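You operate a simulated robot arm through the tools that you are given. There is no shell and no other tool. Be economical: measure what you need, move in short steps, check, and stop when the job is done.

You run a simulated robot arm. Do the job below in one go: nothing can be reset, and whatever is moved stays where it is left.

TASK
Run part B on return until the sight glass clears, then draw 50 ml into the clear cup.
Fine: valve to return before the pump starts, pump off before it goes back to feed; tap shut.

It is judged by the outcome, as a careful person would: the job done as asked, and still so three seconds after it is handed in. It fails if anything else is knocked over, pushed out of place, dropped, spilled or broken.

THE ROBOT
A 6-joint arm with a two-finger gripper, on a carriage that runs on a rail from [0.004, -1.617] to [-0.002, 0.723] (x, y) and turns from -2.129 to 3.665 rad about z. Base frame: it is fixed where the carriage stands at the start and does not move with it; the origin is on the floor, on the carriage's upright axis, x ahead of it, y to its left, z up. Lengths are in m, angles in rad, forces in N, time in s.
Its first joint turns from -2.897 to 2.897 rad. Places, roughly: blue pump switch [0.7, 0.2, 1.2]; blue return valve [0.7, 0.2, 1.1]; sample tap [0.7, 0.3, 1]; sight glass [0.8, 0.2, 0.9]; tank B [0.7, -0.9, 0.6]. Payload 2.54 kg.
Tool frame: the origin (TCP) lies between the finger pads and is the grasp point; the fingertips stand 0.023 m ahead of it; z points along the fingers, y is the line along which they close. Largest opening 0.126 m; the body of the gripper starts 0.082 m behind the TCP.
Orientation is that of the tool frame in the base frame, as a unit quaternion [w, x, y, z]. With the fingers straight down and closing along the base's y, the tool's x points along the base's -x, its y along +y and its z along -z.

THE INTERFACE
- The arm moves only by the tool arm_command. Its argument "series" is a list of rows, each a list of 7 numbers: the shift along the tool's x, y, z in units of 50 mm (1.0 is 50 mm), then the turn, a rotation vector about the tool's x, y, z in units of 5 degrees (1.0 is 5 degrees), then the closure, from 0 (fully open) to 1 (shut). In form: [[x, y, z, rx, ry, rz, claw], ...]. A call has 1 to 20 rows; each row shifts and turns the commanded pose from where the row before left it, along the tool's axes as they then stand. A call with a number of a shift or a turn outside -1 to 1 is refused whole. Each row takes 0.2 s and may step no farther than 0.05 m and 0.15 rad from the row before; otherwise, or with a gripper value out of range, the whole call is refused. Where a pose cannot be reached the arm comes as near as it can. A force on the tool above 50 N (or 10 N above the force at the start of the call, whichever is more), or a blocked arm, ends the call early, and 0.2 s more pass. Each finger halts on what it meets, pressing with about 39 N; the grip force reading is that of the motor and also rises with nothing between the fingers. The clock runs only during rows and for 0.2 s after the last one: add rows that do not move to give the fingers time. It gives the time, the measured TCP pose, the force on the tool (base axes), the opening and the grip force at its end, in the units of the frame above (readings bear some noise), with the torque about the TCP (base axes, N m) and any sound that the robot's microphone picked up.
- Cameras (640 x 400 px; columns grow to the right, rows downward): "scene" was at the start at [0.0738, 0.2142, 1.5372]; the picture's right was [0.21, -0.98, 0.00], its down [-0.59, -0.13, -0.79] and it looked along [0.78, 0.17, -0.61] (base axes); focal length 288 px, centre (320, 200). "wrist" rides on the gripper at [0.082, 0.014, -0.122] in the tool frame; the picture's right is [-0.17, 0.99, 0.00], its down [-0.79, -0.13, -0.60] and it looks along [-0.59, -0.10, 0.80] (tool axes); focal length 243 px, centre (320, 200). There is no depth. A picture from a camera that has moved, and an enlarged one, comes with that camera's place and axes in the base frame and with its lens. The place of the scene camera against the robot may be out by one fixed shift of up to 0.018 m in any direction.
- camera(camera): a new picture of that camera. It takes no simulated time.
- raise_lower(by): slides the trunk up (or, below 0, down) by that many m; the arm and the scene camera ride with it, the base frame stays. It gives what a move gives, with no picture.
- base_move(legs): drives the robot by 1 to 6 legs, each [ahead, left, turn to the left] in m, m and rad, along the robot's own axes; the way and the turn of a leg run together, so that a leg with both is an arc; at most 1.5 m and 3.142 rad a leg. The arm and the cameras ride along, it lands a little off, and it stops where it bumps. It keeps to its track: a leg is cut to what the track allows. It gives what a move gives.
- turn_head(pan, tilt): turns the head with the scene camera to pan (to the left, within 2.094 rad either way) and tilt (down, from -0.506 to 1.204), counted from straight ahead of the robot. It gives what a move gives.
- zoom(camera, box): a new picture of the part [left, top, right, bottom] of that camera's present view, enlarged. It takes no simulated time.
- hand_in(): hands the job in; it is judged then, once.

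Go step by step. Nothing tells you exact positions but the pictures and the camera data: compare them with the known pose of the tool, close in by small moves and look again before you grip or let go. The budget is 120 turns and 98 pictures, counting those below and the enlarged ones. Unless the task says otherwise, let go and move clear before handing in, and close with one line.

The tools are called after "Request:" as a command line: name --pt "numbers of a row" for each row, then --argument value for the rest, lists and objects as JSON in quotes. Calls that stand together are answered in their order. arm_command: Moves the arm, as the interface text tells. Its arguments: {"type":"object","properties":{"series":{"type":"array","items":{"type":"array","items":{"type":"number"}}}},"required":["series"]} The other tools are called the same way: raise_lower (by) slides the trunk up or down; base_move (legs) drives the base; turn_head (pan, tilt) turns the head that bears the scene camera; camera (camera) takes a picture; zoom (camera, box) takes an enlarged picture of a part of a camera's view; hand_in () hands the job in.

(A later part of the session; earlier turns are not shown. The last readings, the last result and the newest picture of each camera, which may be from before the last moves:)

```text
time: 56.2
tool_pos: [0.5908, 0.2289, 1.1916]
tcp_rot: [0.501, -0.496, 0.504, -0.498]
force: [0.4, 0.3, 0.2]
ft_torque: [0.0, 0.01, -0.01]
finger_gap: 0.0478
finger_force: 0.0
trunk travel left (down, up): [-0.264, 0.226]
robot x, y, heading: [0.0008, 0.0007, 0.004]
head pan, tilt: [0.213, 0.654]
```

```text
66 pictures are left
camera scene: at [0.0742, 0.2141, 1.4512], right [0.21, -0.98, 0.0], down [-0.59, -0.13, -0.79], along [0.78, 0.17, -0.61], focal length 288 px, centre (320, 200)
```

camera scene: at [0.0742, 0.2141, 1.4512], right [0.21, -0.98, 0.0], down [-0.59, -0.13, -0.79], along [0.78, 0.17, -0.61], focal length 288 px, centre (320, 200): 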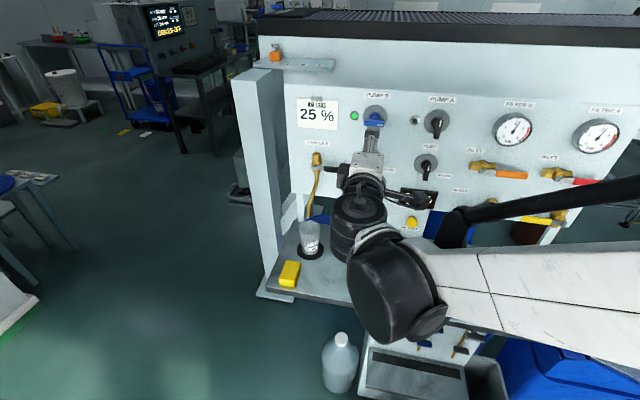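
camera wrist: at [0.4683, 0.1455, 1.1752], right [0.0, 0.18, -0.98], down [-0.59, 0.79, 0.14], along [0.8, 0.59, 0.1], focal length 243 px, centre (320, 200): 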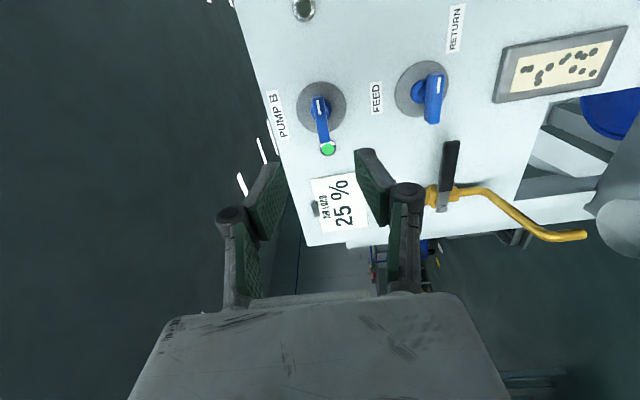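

The pump is running with its lamp green. While the line recirculates I'll move the gripper in front of the tap lever, whose pivot is at about (0.72, 0.376, 1.050) and which points right with a length of about 0.10.

Request:
arm_command --pt "-0.345 0.7 0 0 0 0 0.62" --pt "-0.345 0.7 0 0 0 0 0.62" --pt "-0.345 0.7 0 0 0 0 0.62" --pt "-0.345 0.7 0 0 0 0 0.62" --pt "0 0 0 0 0 0 0.62"

Request:
camera --camera "wrist"

Request:
camera --camera "scene"

```text
time: 57.4
tool_pos: [0.589, 0.2974, 1.0516]
tcp_rot: [0.501, -0.496, 0.504, -0.498]
force: [-0.3, 0.4, -0.3]
ft_torque: [0.05, 0.01, -0.04]
finger_gap: 0.0479
finger_force: 0.1
trunk travel left (down, up): [-0.264, 0.226]
robot x, y, heading: [0.0014, -0.0001, -0.002]
head pan, tilt: [0.213, 0.654]
```

```text
65 pictures are left
camera wrist: at [0.4664, 0.2153, 1.0361], right [0.0, 0.18, -0.98], down [-0.59, 0.79, 0.14], along [0.8, 0.59, 0.1], focal length 243 px, centre (320, 200)
```

wrist: 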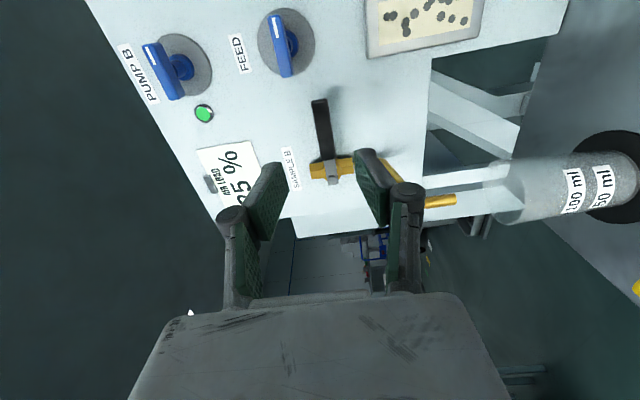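

```text
64 pictures are left
camera scene: at [0.0744, 0.2145, 1.4512], right [0.21, -0.98, 0.0], down [-0.6, -0.13, -0.79], along [0.78, 0.17, -0.61], focal length 288 px, centre (320, 200)
```

scene: 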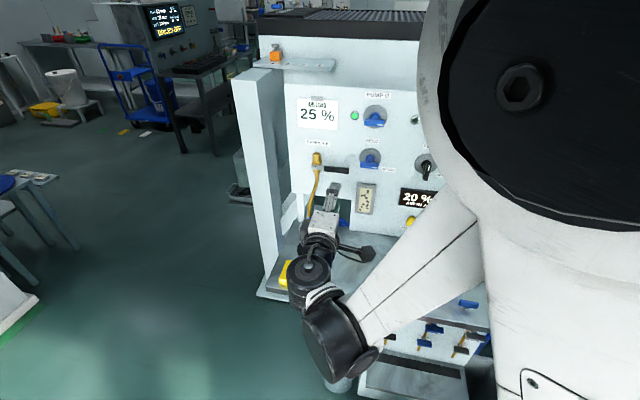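

The wrist camera sees the lever, the sight glass and the cup all at once, which is ideal. Advancing to just short of the lever and letting time pass.

Request:
arm_command --pt "0 0.06 0.5 0 0 0 0.62" --pt "0 0 0.5 0 0 0 0.62" --pt "0 0 0 0 0 0 0.62" --pt "0 0 0 0 0 0 0.62" --pt "0 0 0 0 0 0 0.62" --pt "0 0 0 0 0 0 0.62" --pt "0 0 0 0 0 0 0.62" --pt "0 0 0 0 0 0 0.62" --pt "0 0 0 0 0 0 0.62" --pt "0 0 0 0 0 0 0.62" --pt "0 0 0 0 0 0 0.62" --pt "0 0 0 0 0 0 0.62" --pt "0 0 0 0 0 0 0.62" --pt "0 0 0 0 0 0 0.62" --pt "0 0 0 0 0 0 0.62" --pt "0 0 0 0 0 0 0.62"

Request:
camera --camera "wrist"

```text
time: 60.8
tool_pos: [0.6376, 0.2971, 1.0505]
tcp_rot: [0.502, -0.497, 0.504, -0.498]
force: [0.7, 0.7, -1.1]
ft_torque: [0.03, 0.01, -0.03]
finger_gap: 0.048
finger_force: 0.1
trunk travel left (down, up): [-0.264, 0.226]
robot x, y, heading: [0.0001, 0.0004, -0.003]
head pan, tilt: [0.213, 0.654]
```

```text
63 pictures are left
camera wrist: at [0.5152, 0.2146, 1.034], right [0.0, 0.18, -0.98], down [-0.59, 0.79, 0.14], along [0.8, 0.59, 0.11], focal length 243 px, centre (320, 200)
```

wrist: 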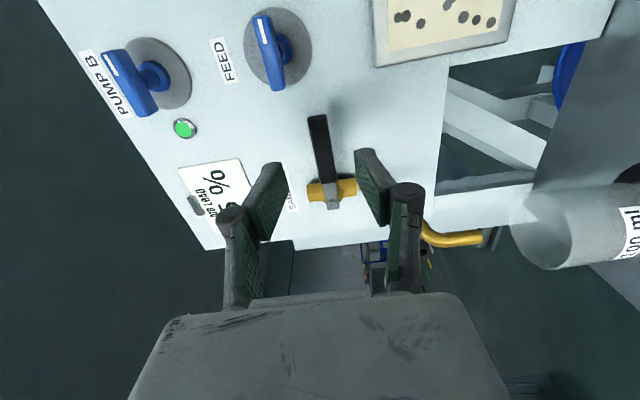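

The spout end (0.648, 0.372, 0.935) is right above the cup rim (0.650, 0.371, 0.89), good. Bubbles are thinning; I'll straddle the lever loosely without touching and keep waiting.

Request:
arm_command --pt "0 0.04 0.5 0 0 0 0.62" --pt "0 0 0.5 0 0 0 0.62" --pt "0 0 0.3 0 0 0 0.62" --pt "0 0 0 0 0 0 0.62" --pt "0 0 0 0 0 0 0.7" --pt "0 0 0 0 0 0 0.7" --pt "0 0 0 0 0 0 0.7" --pt "0 0 0 0 0 0 0.7" --pt "0 0 0 0 0 0 0.7" --pt "0 0 0 0 0 0 0.7" --pt "0 0 0 0 0 0 0.7" --pt "0 0 0 0 0 0 0.7" --pt "0 0 0 0 0 0 0.7" --pt "0 0 0 0 0 0 0.7" --pt "0 0 0 0 0 0 0.7" --pt "0 0 0 0 0 0 0.7"

Request:
camera --camera "wrist"

Request:
zoom --camera "scene" --box '[280, 140, 440, 240]'

```text
time: 64.2
tool_pos: [0.7024, 0.2969, 1.049]
tcp_rot: [0.501, -0.496, 0.504, -0.499]
force: [-0.1, 0.1, -0.4]
ft_torque: [0.03, -0.02, -0.01]
finger_gap: 0.0376
finger_force: 0.0
trunk travel left (down, up): [-0.264, 0.226]
robot x, y, heading: [-0.0019, 0.0006, 0.001]
head pan, tilt: [0.213, 0.654]
```

```text
62 pictures are left
camera wrist: at [0.5801, 0.214, 1.032], right [0.0, 0.18, -0.98], down [-0.59, 0.79, 0.14], along [0.8, 0.59, 0.11], focal length 243 px, centre (320, 200)
```

wrist: 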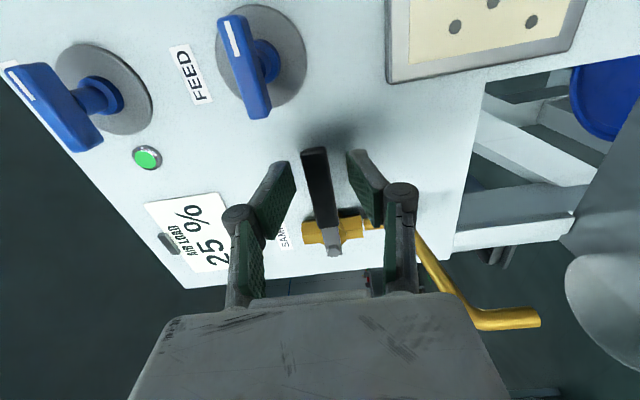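

```text
4.00 times, centred on (360, 190) of scene
camera zoom: at [0.0739, 0.2141, 1.4512], right [0.21, -0.98, 0.0], down [-0.59, -0.13, -0.79], along [0.78, 0.17, -0.61], focal length 1152 px, centre (160, 240)
```

zoom: 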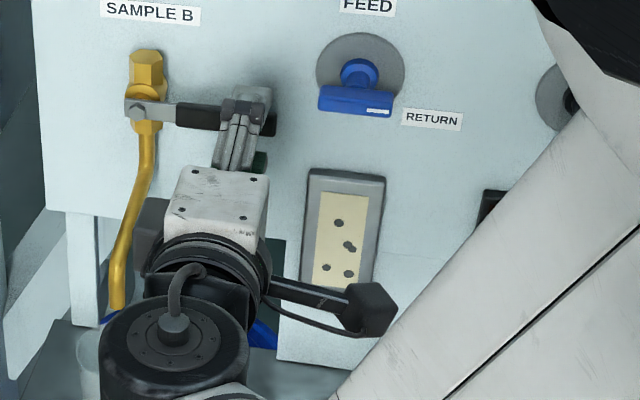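

Only about five bubbles are left. Waiting on.

Request:
arm_command --pt "0 0 0 0 0 0 0.7" --pt "0 0 0 0 0 0 0.7" --pt "0 0 0 0 0 0 0.7" --pt "0 0 0 0 0 0 0.7" --pt "0 0 0 0 0 0 0.7" --pt "0 0 0 0 0 0 0.7" --pt "0 0 0 0 0 0 0.7" --pt "0 0 0 0 0 0 0.7" --pt "0 0 0 0 0 0 0.7" --pt "0 0 0 0 0 0 0.7" --pt "0 0 0 0 0 0 0.7" --pt "0 0 0 0 0 0 0.7" --pt "0 0 0 0 0 0 0.7" --pt "0 0 0 0 0 0 0.7" --pt "0 0 0 0 0 0 0.7"

Request:
zoom --camera "scene" --box '[280, 140, 440, 240]'

```text
time: 67.4
tool_pos: [0.7019, 0.2972, 1.0479]
tcp_rot: [0.501, -0.497, 0.504, -0.499]
force: [0.6, 0.2, -0.2]
ft_torque: [0.03, 0.04, 0.0]
finger_gap: 0.0376
finger_force: 0.0
trunk travel left (down, up): [-0.264, 0.226]
robot x, y, heading: [-0.0022, 0.0005, 0.002]
head pan, tilt: [0.213, 0.654]
```

```text
4.00 times, centred on (360, 190) of scene
camera zoom: at [0.0739, 0.2141, 1.4512], right [0.21, -0.98, 0.0], down [-0.59, -0.13, -0.79], along [0.78, 0.17, -0.61], focal length 1152 px, centre (160, 240)
```

zoom: 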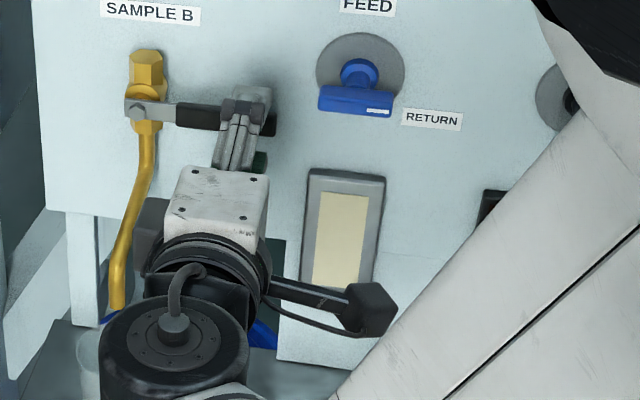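

The sight glass is clear. Closing loosely on the lever and trying a small downward turn.

Request:
arm_command --pt "0 0 0 0 0 0 0.82" --pt "0 0 0 0 0 0 0.82" --pt "-0.004 0.136 0 0 0 1 0.82" --pt "-0.004 0.136 0 0 0 1 0.82" --pt "-0.004 0.136 0 0 0 1 0.82"

Request:
camera --camera "wrist"

Request:
zoom --camera "scene" --box '[280, 140, 440, 240]'

```text
time: 68.6
tool_pos: [0.6993, 0.301, 1.0298]
tcp_rot: [0.563, -0.426, 0.564, -0.428]
force: [-24.6, 2.5, 13.0]
ft_torque: [-0.11, -0.86, -0.03]
finger_gap: 0.0314
finger_force: 5.8
trunk travel left (down, up): [-0.264, 0.226]
robot x, y, heading: [0.0022, 0.0008, 0.003]
head pan, tilt: [0.213, 0.654]
```

```text
59 pictures are left
camera wrist: at [0.5772, 0.2242, 0.9927], right [0.0, 0.43, -0.9], down [-0.6, 0.73, 0.34], along [0.8, 0.54, 0.26], focal length 243 px, centre (320, 200)
```

wrist: 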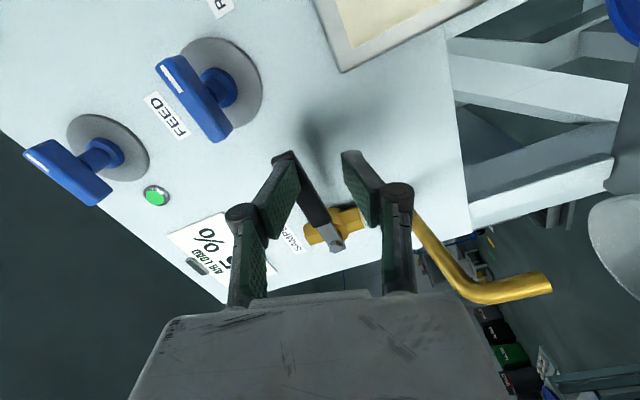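

```text
4.00 times, centred on (360, 190) of scene
camera zoom: at [0.0707, 0.2138, 1.4515], right [0.21, -0.98, 0.0], down [-0.59, -0.13, -0.8], along [0.78, 0.17, -0.61], focal length 1152 px, centre (160, 240)
```

zoom: 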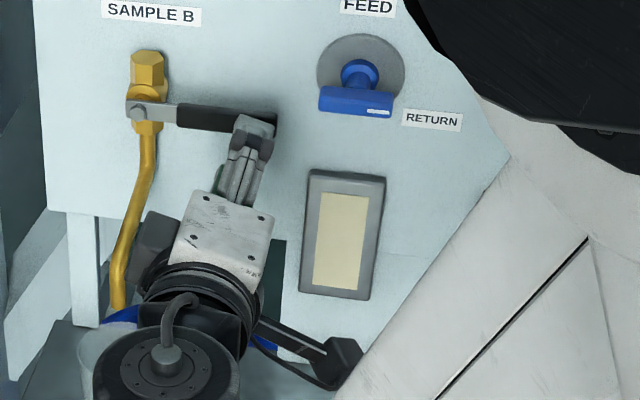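

The lever is on its stop downward, so it opens upward. Reversing, then turning it up in small steps.

Request:
arm_command --pt "-0.004 -0.136 0 0 0 -1 0.8" --pt "-0.004 -0.136 0 0 0 -1 0.8" --pt "-0.004 -0.1 0 0 0 -1 0.8" --pt "0 0 0 0 0 0 0.8"

Request:
camera --camera "wrist"

```text
time: 69.6
tool_pos: [0.7025, 0.2986, 1.0465]
tcp_rot: [0.501, -0.496, 0.504, -0.499]
force: [-2.9, -1.4, -1.0]
ft_torque: [-0.03, -0.04, 0.03]
finger_gap: 0.0263
finger_force: 0.1
trunk travel left (down, up): [-0.264, 0.226]
robot x, y, heading: [-0.0003, -0.0006, -0.003]
head pan, tilt: [0.213, 0.654]
```

```text
57 pictures are left
camera wrist: at [0.5795, 0.2151, 1.0304], right [0.0, 0.18, -0.98], down [-0.59, 0.79, 0.14], along [0.8, 0.59, 0.1], focal length 243 px, centre (320, 200)
```

wrist: 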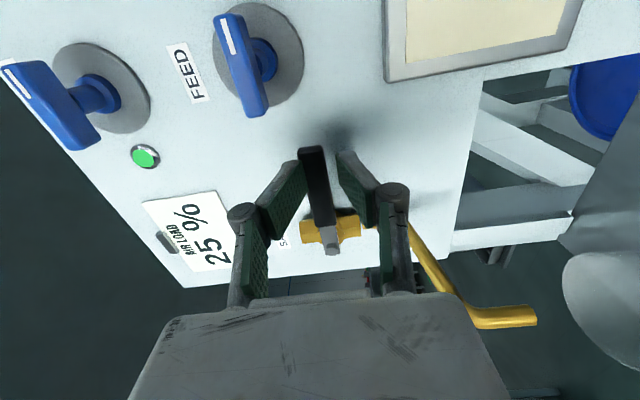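

Request:
arm_command --pt "-0.004 -0.136 0 0 0 -1 0.8" --pt "-0.004 -0.136 0 0 0 -1 0.8" --pt "-0.004 -0.136 0 0 0 -1 0.8" --pt "-0.004 -0.136 0 0 0 -1 0.8" --pt "-0.004 -0.136 0 0 0 -1 0.8"

Request:
camera --camera "wrist"

Request:
zoom --camera "scene" --box '[260, 130, 420, 260]'

```text
time: 70.8
tool_pos: [0.7018, 0.3044, 1.0774]
tcp_rot: [-0.382, 0.594, -0.384, 0.595]
force: [-0.6, -1.9, -1.0]
ft_torque: [-0.02, 0.03, -0.02]
finger_gap: 0.0263
finger_force: 0.7
trunk travel left (down, up): [-0.264, 0.226]
robot x, y, heading: [-0.0043, 0.0008, 0.004]
head pan, tilt: [0.213, 0.654]
```

```text
56 pictures are left
camera wrist: at [0.5798, 0.2231, 1.0988], right [0.0, -0.26, -0.97], down [-0.6, 0.78, -0.21], along [0.8, 0.57, -0.15], focal length 243 px, centre (320, 200)
```

wrist: 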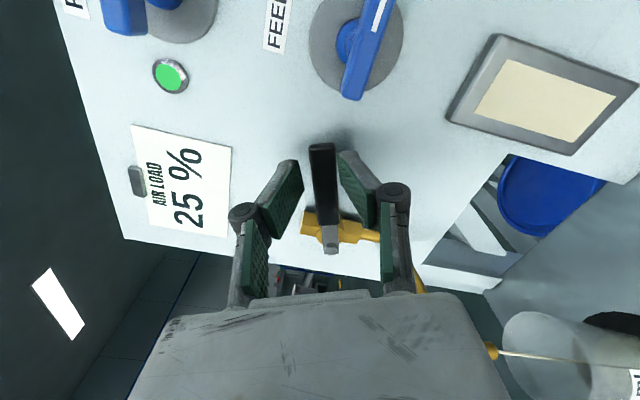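

```text
3.08 times, centred on (340, 195) of scene
camera zoom: at [0.074, 0.214, 1.4513], right [0.21, -0.98, 0.0], down [-0.59, -0.13, -0.79], along [0.78, 0.17, -0.61], focal length 886 px, centre (258, 215)
```

zoom: 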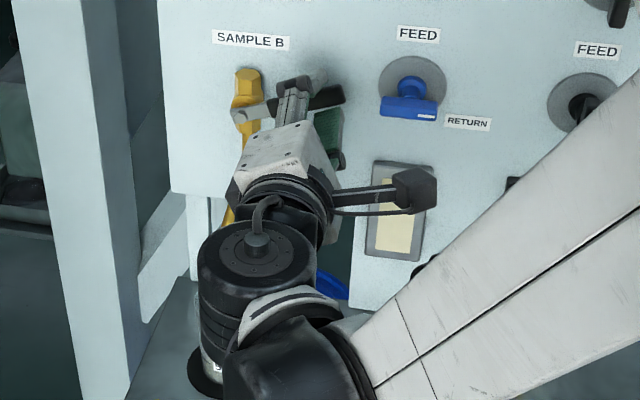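

A thin stream is running into the cup. Backing straight off the lever to see the cup level.

Request:
arm_command --pt "0 0 -0.9 0 0 0 0.75" --pt "0 0 -0.9 0 0 0 0.7"

Request:
camera --camera "wrist"

```text
time: 71.4
tool_pos: [0.6121, 0.3037, 1.0803]
tcp_rot: [-0.382, 0.594, -0.384, 0.595]
force: [0.4, -0.2, -0.1]
ft_torque: [-0.03, -0.03, 0.0]
finger_gap: 0.0377
finger_force: 0.0
trunk travel left (down, up): [-0.264, 0.226]
robot x, y, heading: [-0.0032, -0.0013, -0.001]
head pan, tilt: [0.213, 0.654]
```

```text
54 pictures are left
camera wrist: at [0.4895, 0.2232, 1.1003], right [0.0, -0.26, -0.97], down [-0.59, 0.78, -0.2], along [0.8, 0.57, -0.15], focal length 243 px, centre (320, 200)
```

wrist: 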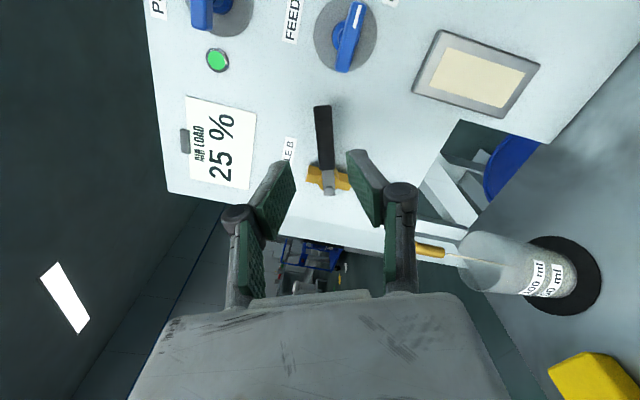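

Request:
zoom --camera "wrist" --box '[430, 210, 620, 330]'

```text
3.33 times, centred on (525, 270) of wrist
camera zoom: at [0.4895, 0.2232, 1.1003], right [0.0, -0.26, -0.97], down [-0.59, 0.78, -0.2], along [0.8, 0.57, -0.15], focal length 809 px, centre (-363, -33)
```

zoom: 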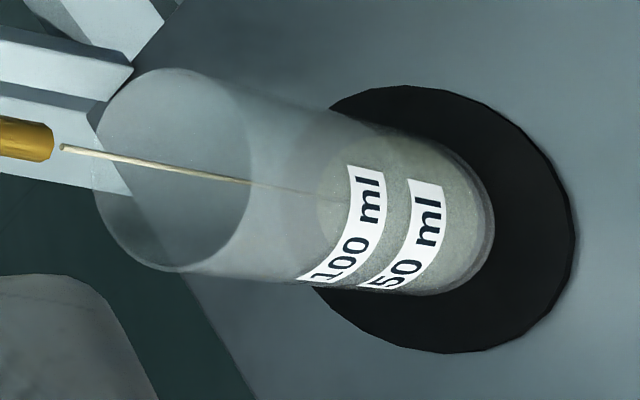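

Request:
arm_command --pt "0 0 0 0 0 0 0.7" --pt "0 0 0 0 0 0 0.7" --pt "0 0 0 0 0 0 0.7"

Request:
zoom --camera "wrist" --box '[430, 210, 620, 330]'

```text
time: 72.2
tool_pos: [0.6116, 0.3054, 1.0801]
tcp_rot: [-0.382, 0.594, -0.384, 0.595]
force: [-0.2, 0.4, -0.8]
ft_torque: [0.03, -0.01, 0.02]
finger_gap: 0.038
finger_force: 0.1
trunk travel left (down, up): [-0.264, 0.226]
robot x, y, heading: [0.0028, -0.0027, 0.004]
head pan, tilt: [0.213, 0.654]
```

```text
3.33 times, centred on (525, 270) of wrist
camera zoom: at [0.489, 0.2238, 1.1006], right [0.0, -0.26, -0.97], down [-0.6, 0.78, -0.2], along [0.8, 0.58, -0.15], focal length 809 px, centre (-363, -33)
```

zoom: 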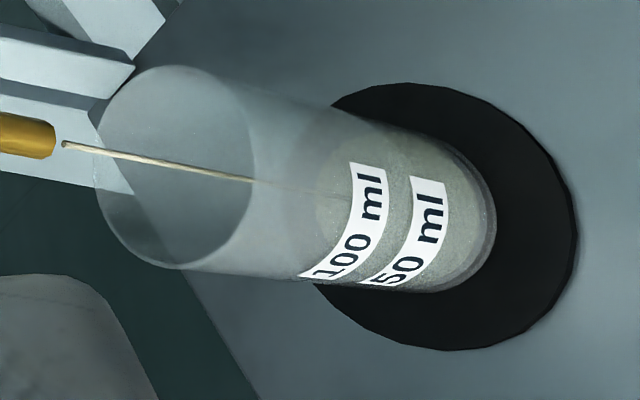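

Request:
arm_command --pt "0 0 0 0 0 0 0.7" --pt "0 0 0 0 0 0 0.7" --pt "0 0 0 0 0 0 0.7" --pt "0 0 0 0 0 0 0.7" --pt "0 0 0 0 0 0 0.7" --pt "0 0 0 0 0 0 0.7" --pt "0 0 0 0 0 0 0.7" --pt "0 0 0 0 0 0 0.7"

Request:
zoom --camera "wrist" --box '[430, 210, 620, 330]'

```text
time: 74.0
tool_pos: [0.6113, 0.305, 1.0804]
tcp_rot: [-0.382, 0.594, -0.384, 0.595]
force: [0.3, 1.0, -0.4]
ft_torque: [-0.01, 0.02, -0.03]
finger_gap: 0.0378
finger_force: 0.1
trunk travel left (down, up): [-0.264, 0.226]
robot x, y, heading: [0.0, -0.0022, -0.002]
head pan, tilt: [0.213, 0.654]
```

```text
3.33 times, centred on (525, 270) of wrist
camera zoom: at [0.489, 0.2237, 1.1006], right [0.0, -0.26, -0.97], down [-0.6, 0.78, -0.2], along [0.8, 0.58, -0.15], focal length 809 px, centre (-363, -33)
```

zoom: 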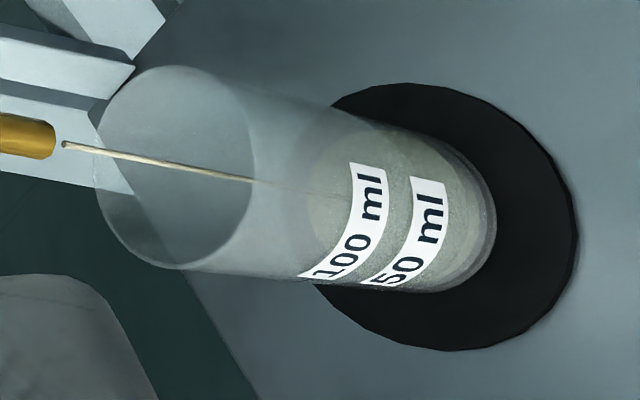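

Request:
zoom --camera "wrist" --box '[505, 230, 595, 310]'

Request:
camera --camera "scene"

```text
5.00 times, centred on (550, 270) of wrist
camera zoom: at [0.489, 0.2237, 1.1006], right [0.0, -0.26, -0.97], down [-0.6, 0.78, -0.2], along [0.8, 0.58, -0.15], focal length 1213 px, centre (-830, -150)
```

zoom: 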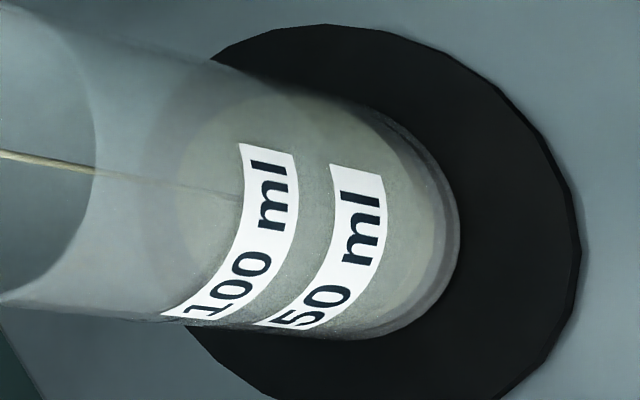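

```text
49 pictures are left
camera scene: at [0.0741, 0.214, 1.4518], right [0.21, -0.98, 0.0], down [-0.59, -0.13, -0.8], along [0.78, 0.17, -0.6], focal length 288 px, centre (320, 200)
```

scene: 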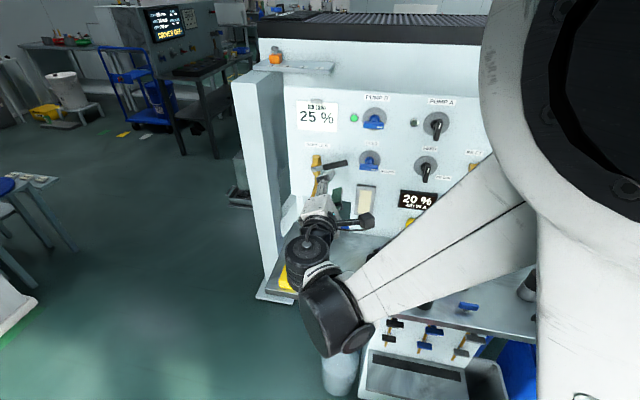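

The level is rising slowly, roughly 6 ml/s, and I put it at about 25 ml now. I'll shut the tap well short of the mark, look carefully at the cup, and top up afterwards.

Request:
arm_command --pt "0 0 0.9 0 0 0 0.7" --pt "0 0 0.9 0 0 0 0.75" --pt "-0.004 0.136 0 0 0 1 0.8" --pt "-0.004 0.136 0 0 0 1 0.8" --pt "-0.004 0.136 0 0 0 1 0.8" --pt "-0.004 0.136 0 0 0 1 0.8" --pt "-0.004 0.136 0 0 0 1 0.8" --pt "-0.004 0.136 0 0 0 0.6 0.8"

Request:
camera --camera "wrist"

```text
time: 75.8
tool_pos: [0.7007, 0.2975, 1.0396]
tcp_rot: [0.516, -0.483, 0.515, -0.485]
force: [-2.2, 3.2, 16.2]
ft_torque: [-0.25, -0.39, 0.07]
finger_gap: 0.0365
finger_force: 8.1
trunk travel left (down, up): [-0.264, 0.226]
robot x, y, heading: [-0.0007, -0.0023, -0.004]
head pan, tilt: [0.213, 0.654]
```

```text
48 pictures are left
camera wrist: at [0.5785, 0.2151, 1.0201], right [0.0, 0.23, -0.97], down [-0.6, 0.78, 0.18], along [0.8, 0.58, 0.14], focal length 243 px, centre (320, 200)
```

wrist: 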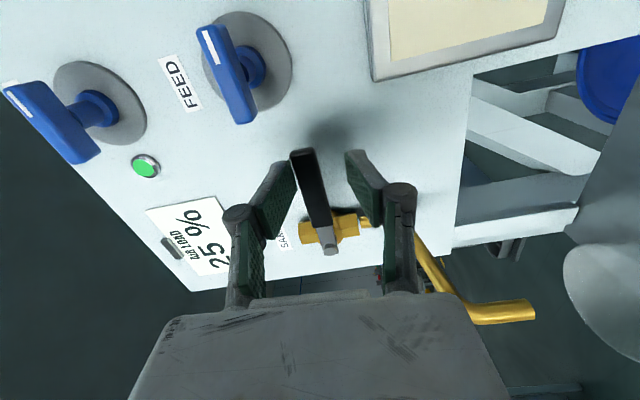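

Tap is back on its stop and the stream has ended. Backing off and dropping down for a flatter look at the cup.

Request:
arm_command --pt "0 -0.1 0 0 0 -0.3 0.75" --pt "0 0 -0.9 0 0 0 0.7" --pt "0 0 -0.9 0 0 0 0.7" --pt "0 0.3 -0.9 0 0 0 0.7" --pt "0 0.6 -0.2 0 0 0 0.7" --pt "0 0.6 0 0 0 0 0.7" --pt "0 0.4 0 0 0 0 0.7" --pt "0 0 0 0 0 0 0.7"

Request:
camera --camera "wrist"

```text
time: 77.6
tool_pos: [0.5825, 0.3276, 1.0033]
tcp_rot: [0.507, -0.49, 0.511, -0.491]
force: [0.3, -0.2, -0.2]
ft_torque: [-0.01, 0.0, -0.01]
finger_gap: 0.0378
finger_force: 0.0
out of reach, approached as far as the arm can: row 5, 6, 7
trunk travel left (down, up): [-0.264, 0.226]
robot x, y, heading: [-0.0003, -0.001, 0.001]
head pan, tilt: [0.213, 0.654]
```

```text
47 pictures are left
camera wrist: at [0.4611, 0.2461, 0.985], right [0.0, 0.2, -0.98], down [-0.59, 0.79, 0.16], along [0.81, 0.58, 0.12], focal length 243 px, centre (320, 200)
```

wrist: 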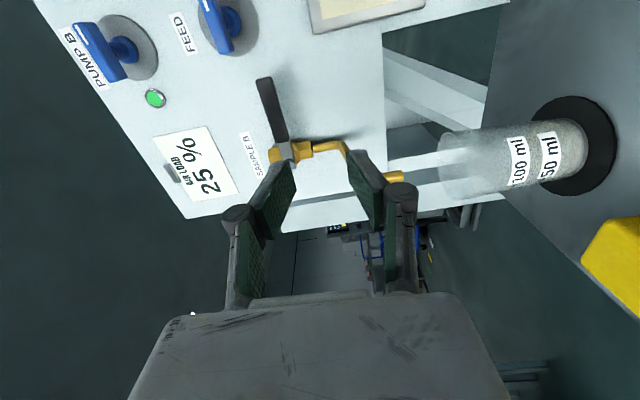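

Request:
zoom --camera "wrist" --box '[425, 90, 625, 220]'

Request:
zoom --camera "wrist" --box '[230, 60, 430, 200]'

```text
3.08 times, centred on (525, 155) of wrist
camera zoom: at [0.4611, 0.2461, 0.985], right [0.0, 0.2, -0.98], down [-0.59, 0.79, 0.16], along [0.81, 0.58, 0.12], focal length 746 px, centre (-311, 338)
```

zoom: 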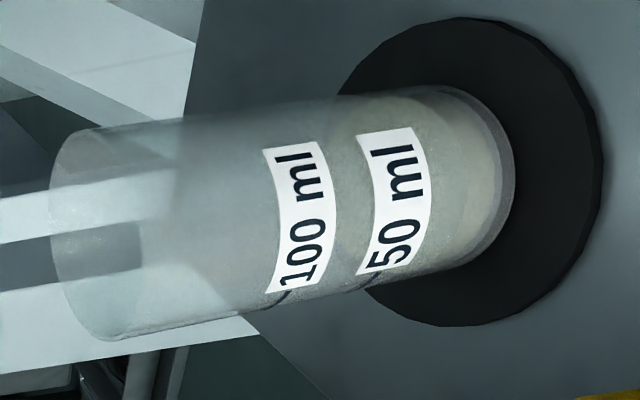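

```text
2.86 times, centred on (330, 130) of wrist
camera zoom: at [0.4611, 0.2461, 0.985], right [0.0, 0.2, -0.98], down [-0.59, 0.79, 0.16], along [0.81, 0.58, 0.12], focal length 693 px, centre (291, 400)
```

zoom: 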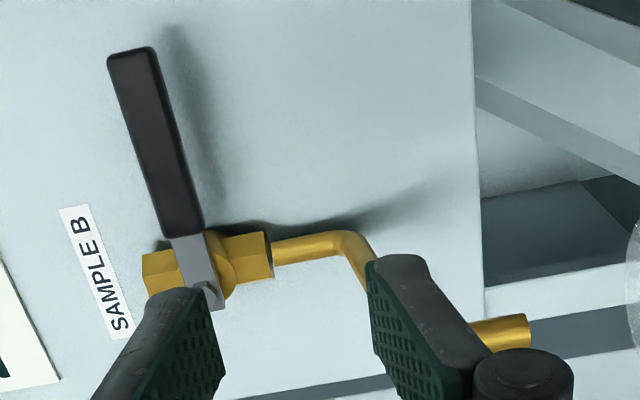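

Request:
zoom --camera "wrist" --box '[500, 105, 600, 205]'

```text
4.00 times, centred on (550, 155) of wrist
camera zoom: at [0.4611, 0.2461, 0.985], right [0.0, 0.2, -0.98], down [-0.59, 0.79, 0.16], along [0.81, 0.58, 0.12], focal length 970 px, centre (-600, 380)
```

zoom: 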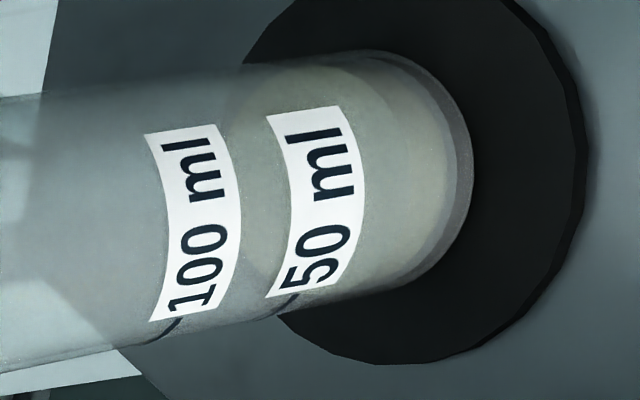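

Request:
zoom --camera "wrist" --box '[530, 110, 600, 155]'

Request:
zoom --camera "wrist" --box '[500, 150, 570, 195]'

```text
8.89 times, centred on (565, 132) of wrist
camera zoom: at [0.4611, 0.2461, 0.985], right [0.0, 0.2, -0.98], down [-0.59, 0.79, 0.16], along [0.81, 0.58, 0.12], focal length 2157 px, centre (-1858, 800)
```

zoom: 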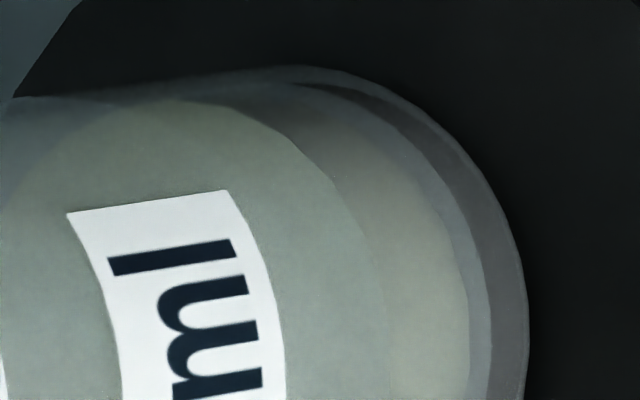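

```text
8.89 times, centred on (535, 172) of wrist
camera zoom: at [0.4611, 0.2461, 0.985], right [0.0, 0.2, -0.98], down [-0.59, 0.79, 0.16], along [0.81, 0.58, 0.12], focal length 2157 px, centre (-1591, 444)
```

zoom: 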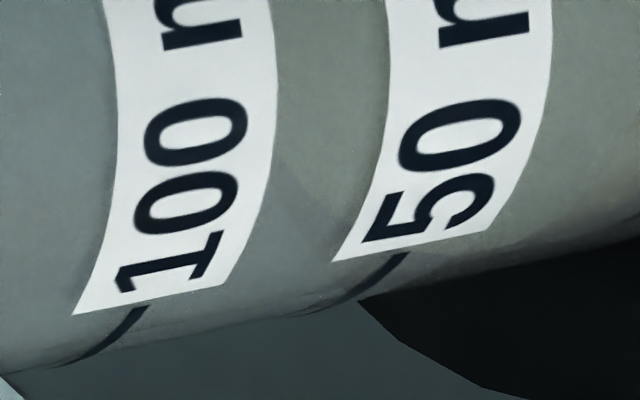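

High zoom shows the liquid clearly: about 16–18 ml so far, giving around 3.5 ml/s at this opening. Going back to the lever to draw more.

Request:
arm_command --pt "0.31 -0.46 0 0 0 -0.15 0.7" --pt "0.3 -0.46 0 0 0 -0.15 0.7" --pt "0 0 0.5 0 0 0 0.7" --pt "0 0 0 0 0 0 0.7"

Request:
camera --camera "wrist"

```text
time: 78.6
tool_pos: [0.6059, 0.2941, 1.0459]
tcp_rot: [0.501, -0.497, 0.503, -0.498]
force: [1.5, 0.1, 0.0]
ft_torque: [-0.01, -0.02, 0.0]
finger_gap: 0.0377
finger_force: 0.0
trunk travel left (down, up): [-0.264, 0.226]
robot x, y, heading: [-0.001, -0.0023, -0.001]
head pan, tilt: [0.213, 0.654]
```

```text
41 pictures are left
camera wrist: at [0.4849, 0.2113, 1.031], right [0.0, 0.18, -0.98], down [-0.59, 0.79, 0.14], along [0.8, 0.59, 0.1], focal length 243 px, centre (320, 200)
```

wrist: 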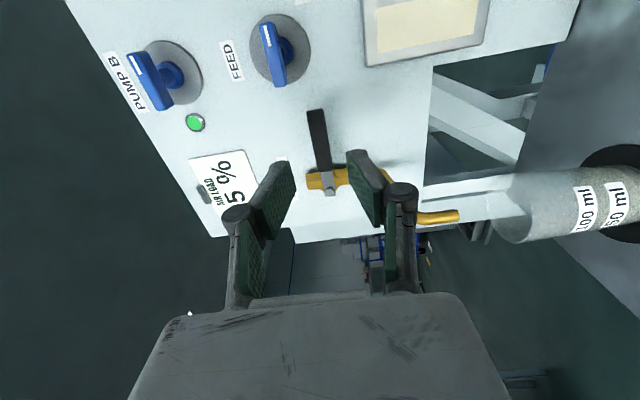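

Request:
arm_command --pt "-0.08 -0.03 0.9 0 0 0 0.7" --pt "0 0 0.98 0 0 0 0.7" --pt "0 0 0 0 0 0 0.8" --pt "0 0 0 0 0 0 0.8" --pt "-0.004 -0.136 0 0 0 -1 0.8" --pt "-0.004 -0.136 0 0 0 -1 0.8" --pt "-0.004 -0.136 0 0 0 -1 0.8" --pt "-0.004 -0.136 0 0 0 -1 0.8" --pt "-0.004 -0.136 0 0 0 -1 0.8" --pt "0 0 0 0 0 0 0.8" --pt "0 0 0 0 0 0 0.8"

Request:
camera --camera "wrist"

```text
time: 81.0
tool_pos: [0.7004, 0.3054, 1.0821]
tcp_rot: [-0.382, 0.594, -0.384, 0.595]
force: [-0.5, -0.4, -0.5]
ft_torque: [-0.01, 0.01, -0.01]
finger_gap: 0.0255
finger_force: 0.2
trunk travel left (down, up): [-0.264, 0.226]
robot x, y, heading: [-0.0004, -0.0016, -0.004]
head pan, tilt: [0.213, 0.654]
```

```text
40 pictures are left
camera wrist: at [0.5788, 0.2243, 1.1025], right [0.0, -0.26, -0.97], down [-0.6, 0.78, -0.21], along [0.8, 0.58, -0.15], focal length 243 px, centre (320, 200)
```

wrist: 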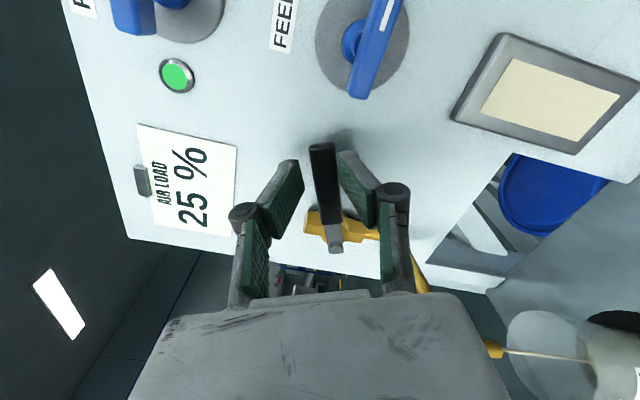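

Flowing again. Retreating to watch the level live.

Request:
arm_command --pt "0 0 -0.9 0 0 0 0.75" --pt "0 0 -0.9 0 0 0 0.7" --pt "0 0 0 0 0 0 0.7" --pt "0 0 0 0 0 0 0.7" --pt "0 0 0 0 0 0 0.7" --pt "0 0 0 0 0 0 0.7" --pt "0 0 0 0 0 0 0.7" --pt "0 0 0 0 0 0 0.7" --pt "0 0 0 0 0 0 0.7" --pt "0 0 0 0 0 0 0.7" --pt "0 0 0 0 0 0 0.7" --pt "0 0 0 0 0 0 0.7"

Request:
zoom --camera "wrist" --box '[510, 225, 600, 310]'

```text
time: 83.6
tool_pos: [0.6104, 0.3048, 1.0823]
tcp_rot: [-0.382, 0.594, -0.383, 0.595]
force: [0.4, 0.5, -0.5]
ft_torque: [0.0, 0.02, 0.01]
finger_gap: 0.0377
finger_force: 0.1
trunk travel left (down, up): [-0.264, 0.226]
robot x, y, heading: [-0.0004, 0.0009, 0.003]
head pan, tilt: [0.213, 0.654]
```

```text
4.71 times, centred on (555, 268) of wrist
camera zoom: at [0.4881, 0.2231, 1.1028], right [0.0, -0.26, -0.97], down [-0.6, 0.78, -0.2], along [0.8, 0.58, -0.15], focal length 1142 px, centre (-786, -118)
```

zoom: 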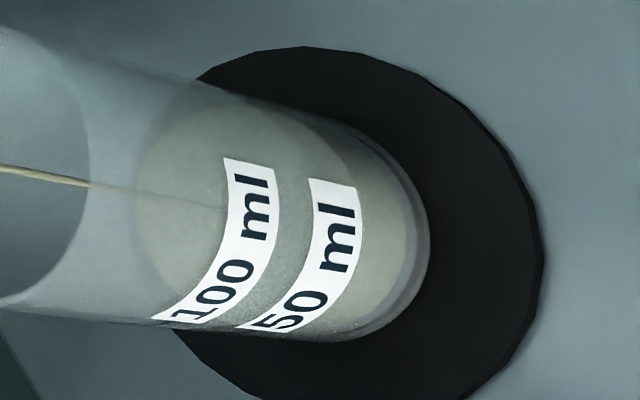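

Request:
zoom --camera "wrist" --box '[540, 245, 600, 290]'

```text
8.89 times, centred on (570, 268) of wrist
camera zoom: at [0.4881, 0.2231, 1.1028], right [0.0, -0.26, -0.97], down [-0.6, 0.78, -0.2], along [0.8, 0.58, -0.15], focal length 2157 px, centre (-1902, -400)
```

zoom: 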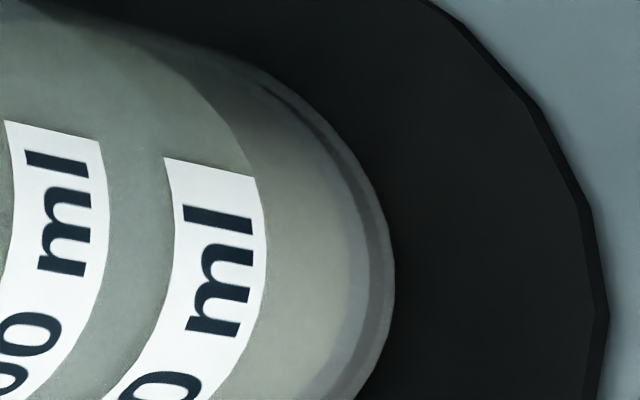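

About 34 ml. Waiting another 1.4 s and checking again.

Request:
arm_command --pt "0 0 0 0 0 0 0.7" --pt "0 0 0 0 0 0 0.7" --pt "0 0 0 0 0 0 0.7" --pt "0 0 0 0 0 0 0.7" --pt "0 0 0 0 0 0 0.7" --pt "0 0 0 0 0 0 0.7"

Request:
zoom --camera "wrist" --box '[540, 245, 600, 290]'

```text
time: 85.0
tool_pos: [0.6108, 0.3044, 1.0823]
tcp_rot: [-0.383, 0.594, -0.383, 0.595]
force: [0.4, -0.3, 0.7]
ft_torque: [0.05, 0.0, 0.0]
finger_gap: 0.0378
finger_force: 0.1
trunk travel left (down, up): [-0.264, 0.226]
robot x, y, heading: [0.0023, -0.0016, 0.001]
head pan, tilt: [0.213, 0.654]
```

```text
8.89 times, centred on (570, 268) of wrist
camera zoom: at [0.4883, 0.2229, 1.1027], right [0.0, -0.26, -0.97], down [-0.6, 0.78, -0.2], along [0.8, 0.58, -0.15], focal length 2157 px, centre (-1902, -400)
```

zoom: 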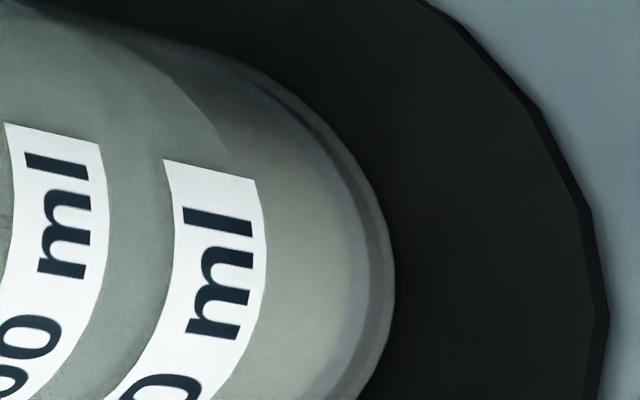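

About 42 ml; closing itself adds around 6 ml. Shutting now.

Request:
arm_command --pt "0 0 0.9 0 0 0 0.7" --pt "0 0 0.9 0 0 0 0.75" --pt "-0.004 0.136 0 0 0 1 0.8" --pt "-0.004 0.136 0 0 0 1 0.8" --pt "-0.004 0.136 0 0 0 1 0.8" --pt "-0.004 0.136 0 0 0 1 0.8" --pt "-0.004 0.136 0 0 0 1 0.8" --pt "-0.004 0.17 0 0 0 0.6 0.8"

Request:
camera --camera "wrist"

```text
time: 86.8
tool_pos: [0.6997, 0.298, 1.0413]
tcp_rot: [0.515, -0.482, 0.517, -0.485]
force: [-0.5, -0.4, 2.0]
ft_torque: [-0.03, -0.02, -0.04]
finger_gap: 0.0269
finger_force: 0.5
trunk travel left (down, up): [-0.264, 0.226]
robot x, y, heading: [0.0014, -0.0004, 0.001]
head pan, tilt: [0.213, 0.654]
```

```text
36 pictures are left
camera wrist: at [0.5775, 0.2162, 1.021], right [0.0, 0.23, -0.97], down [-0.6, 0.78, 0.18], along [0.8, 0.58, 0.14], focal length 243 px, centre (320, 200)
```

wrist: 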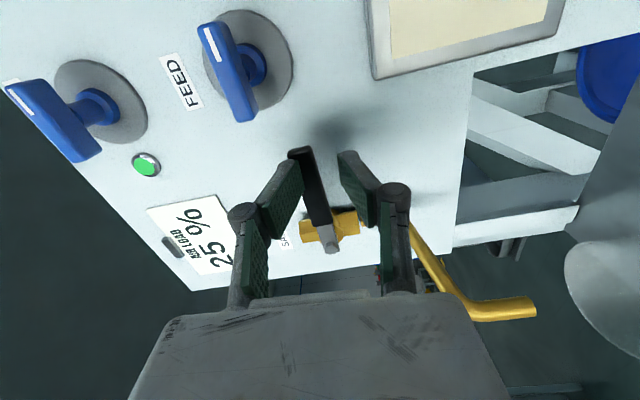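

Request:
arm_command --pt "0 0.1 0 0 0 0 0.8" --pt "0 0.04 0 0 0 0 0.8"

Request:
arm_command --pt "0 -0.2 0 0 0 -0.3 0.75" --pt "0 0 -0.9 0 0 0 0.7" --pt "0 0 -0.9 0 0 0 0.7" --pt "0 0 -0.3 0 0 0 0.7" --pt "-0.4 0.6 -0.2 0 0 0 0.7" --pt "-0.2 0.3 0 0 0 0 0.7" --pt "0 0 0 0 0 0 0.7"

Request:
camera --camera "wrist"

```text
time: 87.4
tool_pos: [0.6996, 0.2996, 1.0339]
tcp_rot: [0.514, -0.483, 0.516, -0.485]
force: [0.1, 1.5, 14.2]
ft_torque: [-0.21, -0.35, 0.04]
finger_gap: 0.0356
finger_force: 7.8
trunk travel left (down, up): [-0.264, 0.226]
robot x, y, heading: [-0.0007, 0.0044, -0.004]
head pan, tilt: [0.213, 0.654]
```

```text
time: 89.0
tool_pos: [0.5849, 0.33, 1.0008]
tcp_rot: [0.507, -0.49, 0.511, -0.491]
force: [-0.6, 0.8, -0.8]
ft_torque: [0.0, -0.02, 0.0]
finger_gap: 0.0377
finger_force: 0.0
trunk travel left (down, up): [-0.264, 0.226]
robot x, y, heading: [0.0019, 0.0015, 0.005]
head pan, tilt: [0.213, 0.654]
```

```text
35 pictures are left
camera wrist: at [0.4626, 0.2475, 0.9834], right [0.0, 0.2, -0.98], down [-0.59, 0.79, 0.16], along [0.8, 0.58, 0.12], focal length 243 px, centre (320, 200)
```

wrist: 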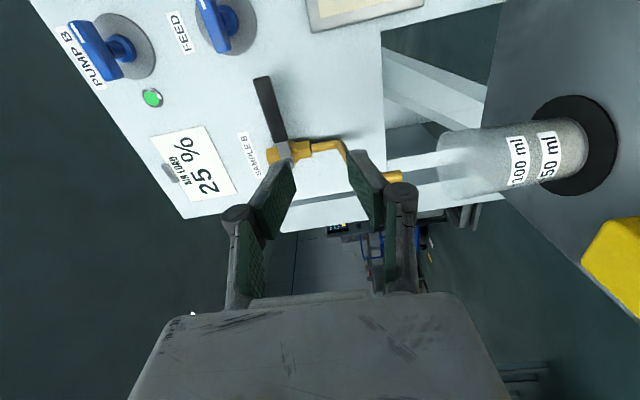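

Request:
zoom --camera "wrist" --box '[530, 110, 600, 155]'

Request:
zoom --camera "wrist" --box '[520, 150, 590, 195]'

```text
8.89 times, centred on (565, 132) of wrist
camera zoom: at [0.4626, 0.2475, 0.9834], right [0.0, 0.2, -0.98], down [-0.59, 0.79, 0.16], along [0.8, 0.58, 0.12], focal length 2157 px, centre (-1858, 800)
```

zoom: 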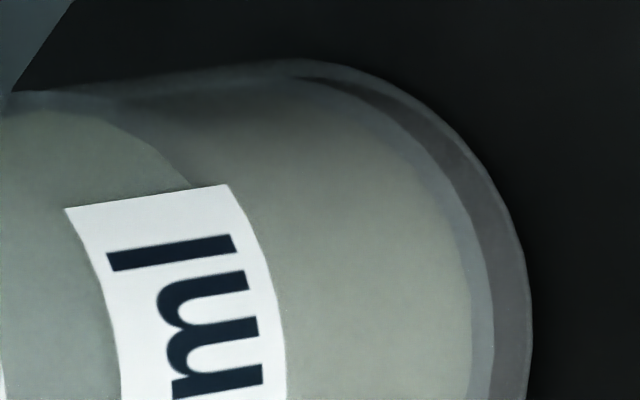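

```text
8.89 times, centred on (555, 172) of wrist
camera zoom: at [0.4626, 0.2475, 0.9834], right [0.0, 0.2, -0.98], down [-0.59, 0.79, 0.16], along [0.8, 0.58, 0.12], focal length 2157 px, centre (-1769, 444)
```

zoom: 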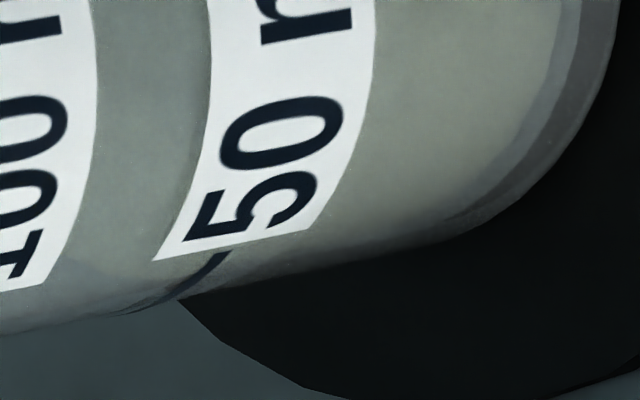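

By this view, allowing for wall-thickness parallax, the cup holds about 41 ml. One short open-and-shut cycle should add most of the rest.

Request:
arm_command --pt "0.31 -0.46 0 0 0 -0.15 0.7" --pt "0.3 -0.46 0 0 0 -0.15 0.7" --pt "0 0 0.5 0 0 0 0.7" --pt "-0.04 -0.03 0.9 0 0 0 0.7" --pt "0 0 0.9 0 0 0 0.7" --pt "0 0 0 0 0 0 0.8" --pt "0 0 0 0 0 0 0.8"

Request:
camera --camera "wrist"

```text
time: 90.6
tool_pos: [0.7, 0.2984, 1.0465]
tcp_rot: [0.502, -0.496, 0.504, -0.498]
force: [0.4, 0.3, -0.1]
ft_torque: [0.0, -0.01, -0.01]
finger_gap: 0.0252
finger_force: 0.0
trunk travel left (down, up): [-0.264, 0.226]
robot x, y, heading: [-0.003, 0.0015, 0.0]
head pan, tilt: [0.213, 0.654]
```

```text
32 pictures are left
camera wrist: at [0.5778, 0.2155, 1.0304], right [0.0, 0.18, -0.98], down [-0.59, 0.79, 0.14], along [0.8, 0.59, 0.11], focal length 243 px, centre (320, 200)
```

wrist: 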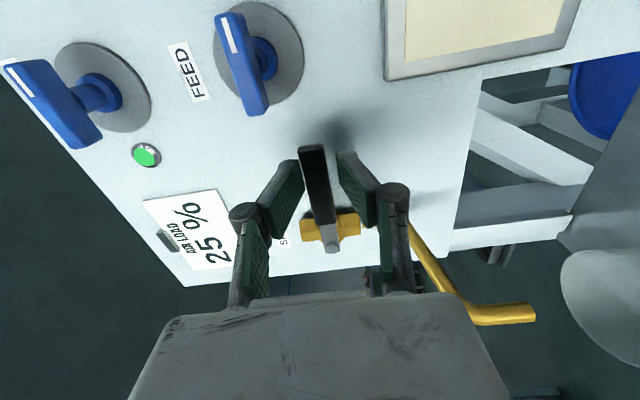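

Lever is straddled. Short open, hold and shut in one go, then back to the viewing pose.

Request:
arm_command --pt "-0.004 -0.136 0 0 0 -1 0.8" --pt "-0.004 -0.136 0 0 0 -1 0.8" --pt "-0.004 -0.136 0 0 0 -1 0.8" --pt "-0.004 -0.136 0 0 0 -1 0.8" --pt "-0.004 -0.136 0 0 0 -1 0.8" --pt "0 0 0 0 0 0 0.8" --pt "0 0 0 0 0 0 0.8" --pt "0 0 0 0 0 0 0.8" --pt "0 0 0 0 0 0 0.8" --pt "-0.004 0.136 0 0 0 1 0.8" --pt "-0.004 0.136 0 0 0 1 0.8" --pt "-0.004 0.136 0 0 0 1 0.8" --pt "-0.004 0.136 0 0 0 1 0.8" --pt "-0.004 0.136 0 0 0 1 0.8" --pt "-0.004 0.17 0 0 0 0.6 0.8" --pt "0 0.14 0 0 0 0 0.8"

Request:
arm_command --pt "0 -0.2 0 0 0 -0.3 0.75" --pt "0 0 -0.9 0 0 0 0.7" --pt "0 0 -0.9 0 0 0 0.7" --pt "0 0 -0.3 0 0 0 0.7" --pt "-0.4 0.6 -0.2 0 0 0 0.7" --pt "-0.2 0.3 0 0 0 0 0.7" --pt "0 0 0 0 0 0 0.7"

Request:
zoom --camera "wrist" --box '[530, 110, 600, 155]'

Request:
zoom --camera "wrist" --box '[230, 60, 430, 200]'

```text
time: 94.0
tool_pos: [0.6996, 0.2984, 1.0325]
tcp_rot: [0.516, -0.483, 0.515, -0.485]
force: [5.9, 3.6, 30.5]
ft_torque: [-0.53, -0.6, 0.35]
finger_gap: 0.0469
finger_force: 16.8
trunk travel left (down, up): [-0.264, 0.226]
robot x, y, heading: [-0.0033, 0.0006, 0.002]
head pan, tilt: [0.213, 0.654]
```

```text
time: 95.6
tool_pos: [0.5857, 0.331, 0.9989]
tcp_rot: [0.507, -0.492, 0.51, -0.491]
force: [0.5, -0.5, -1.0]
ft_torque: [-0.02, 0.02, 0.0]
finger_gap: 0.038
finger_force: 0.1
out of reach, approached as far as the arm can: row 6
trunk travel left (down, up): [-0.264, 0.226]
robot x, y, heading: [0.0021, -0.0, -0.001]
head pan, tilt: [0.213, 0.654]
```

```text
8.89 times, centred on (565, 132) of wrist
camera zoom: at [0.4645, 0.2492, 0.9817], right [0.0, 0.2, -0.98], down [-0.59, 0.79, 0.16], along [0.8, 0.58, 0.12], focal length 2157 px, centre (-1858, 800)
```

zoom: 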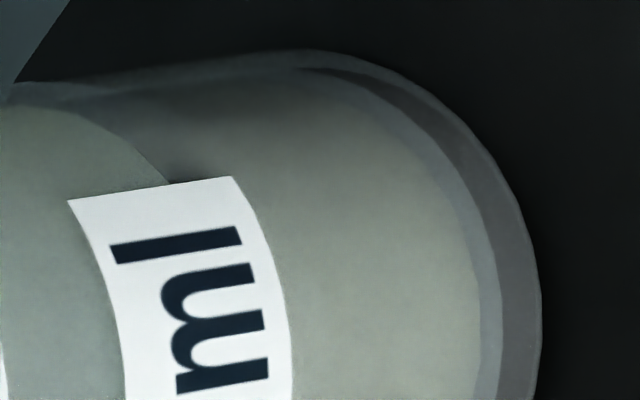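

```text
2.86 times, centred on (330, 130) of wrist
camera zoom: at [0.4645, 0.2492, 0.9817], right [0.0, 0.2, -0.98], down [-0.59, 0.79, 0.16], along [0.8, 0.58, 0.12], focal length 693 px, centre (291, 400)
```

zoom: 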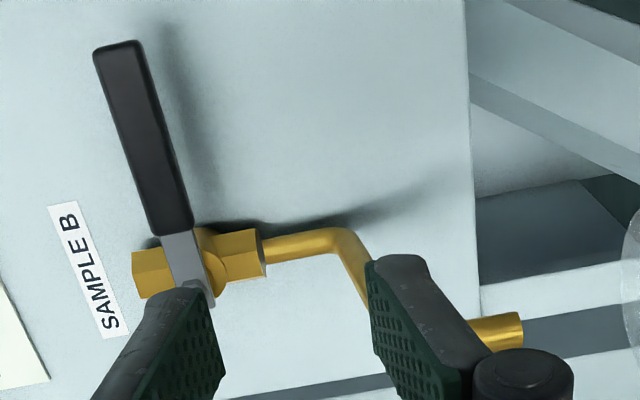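

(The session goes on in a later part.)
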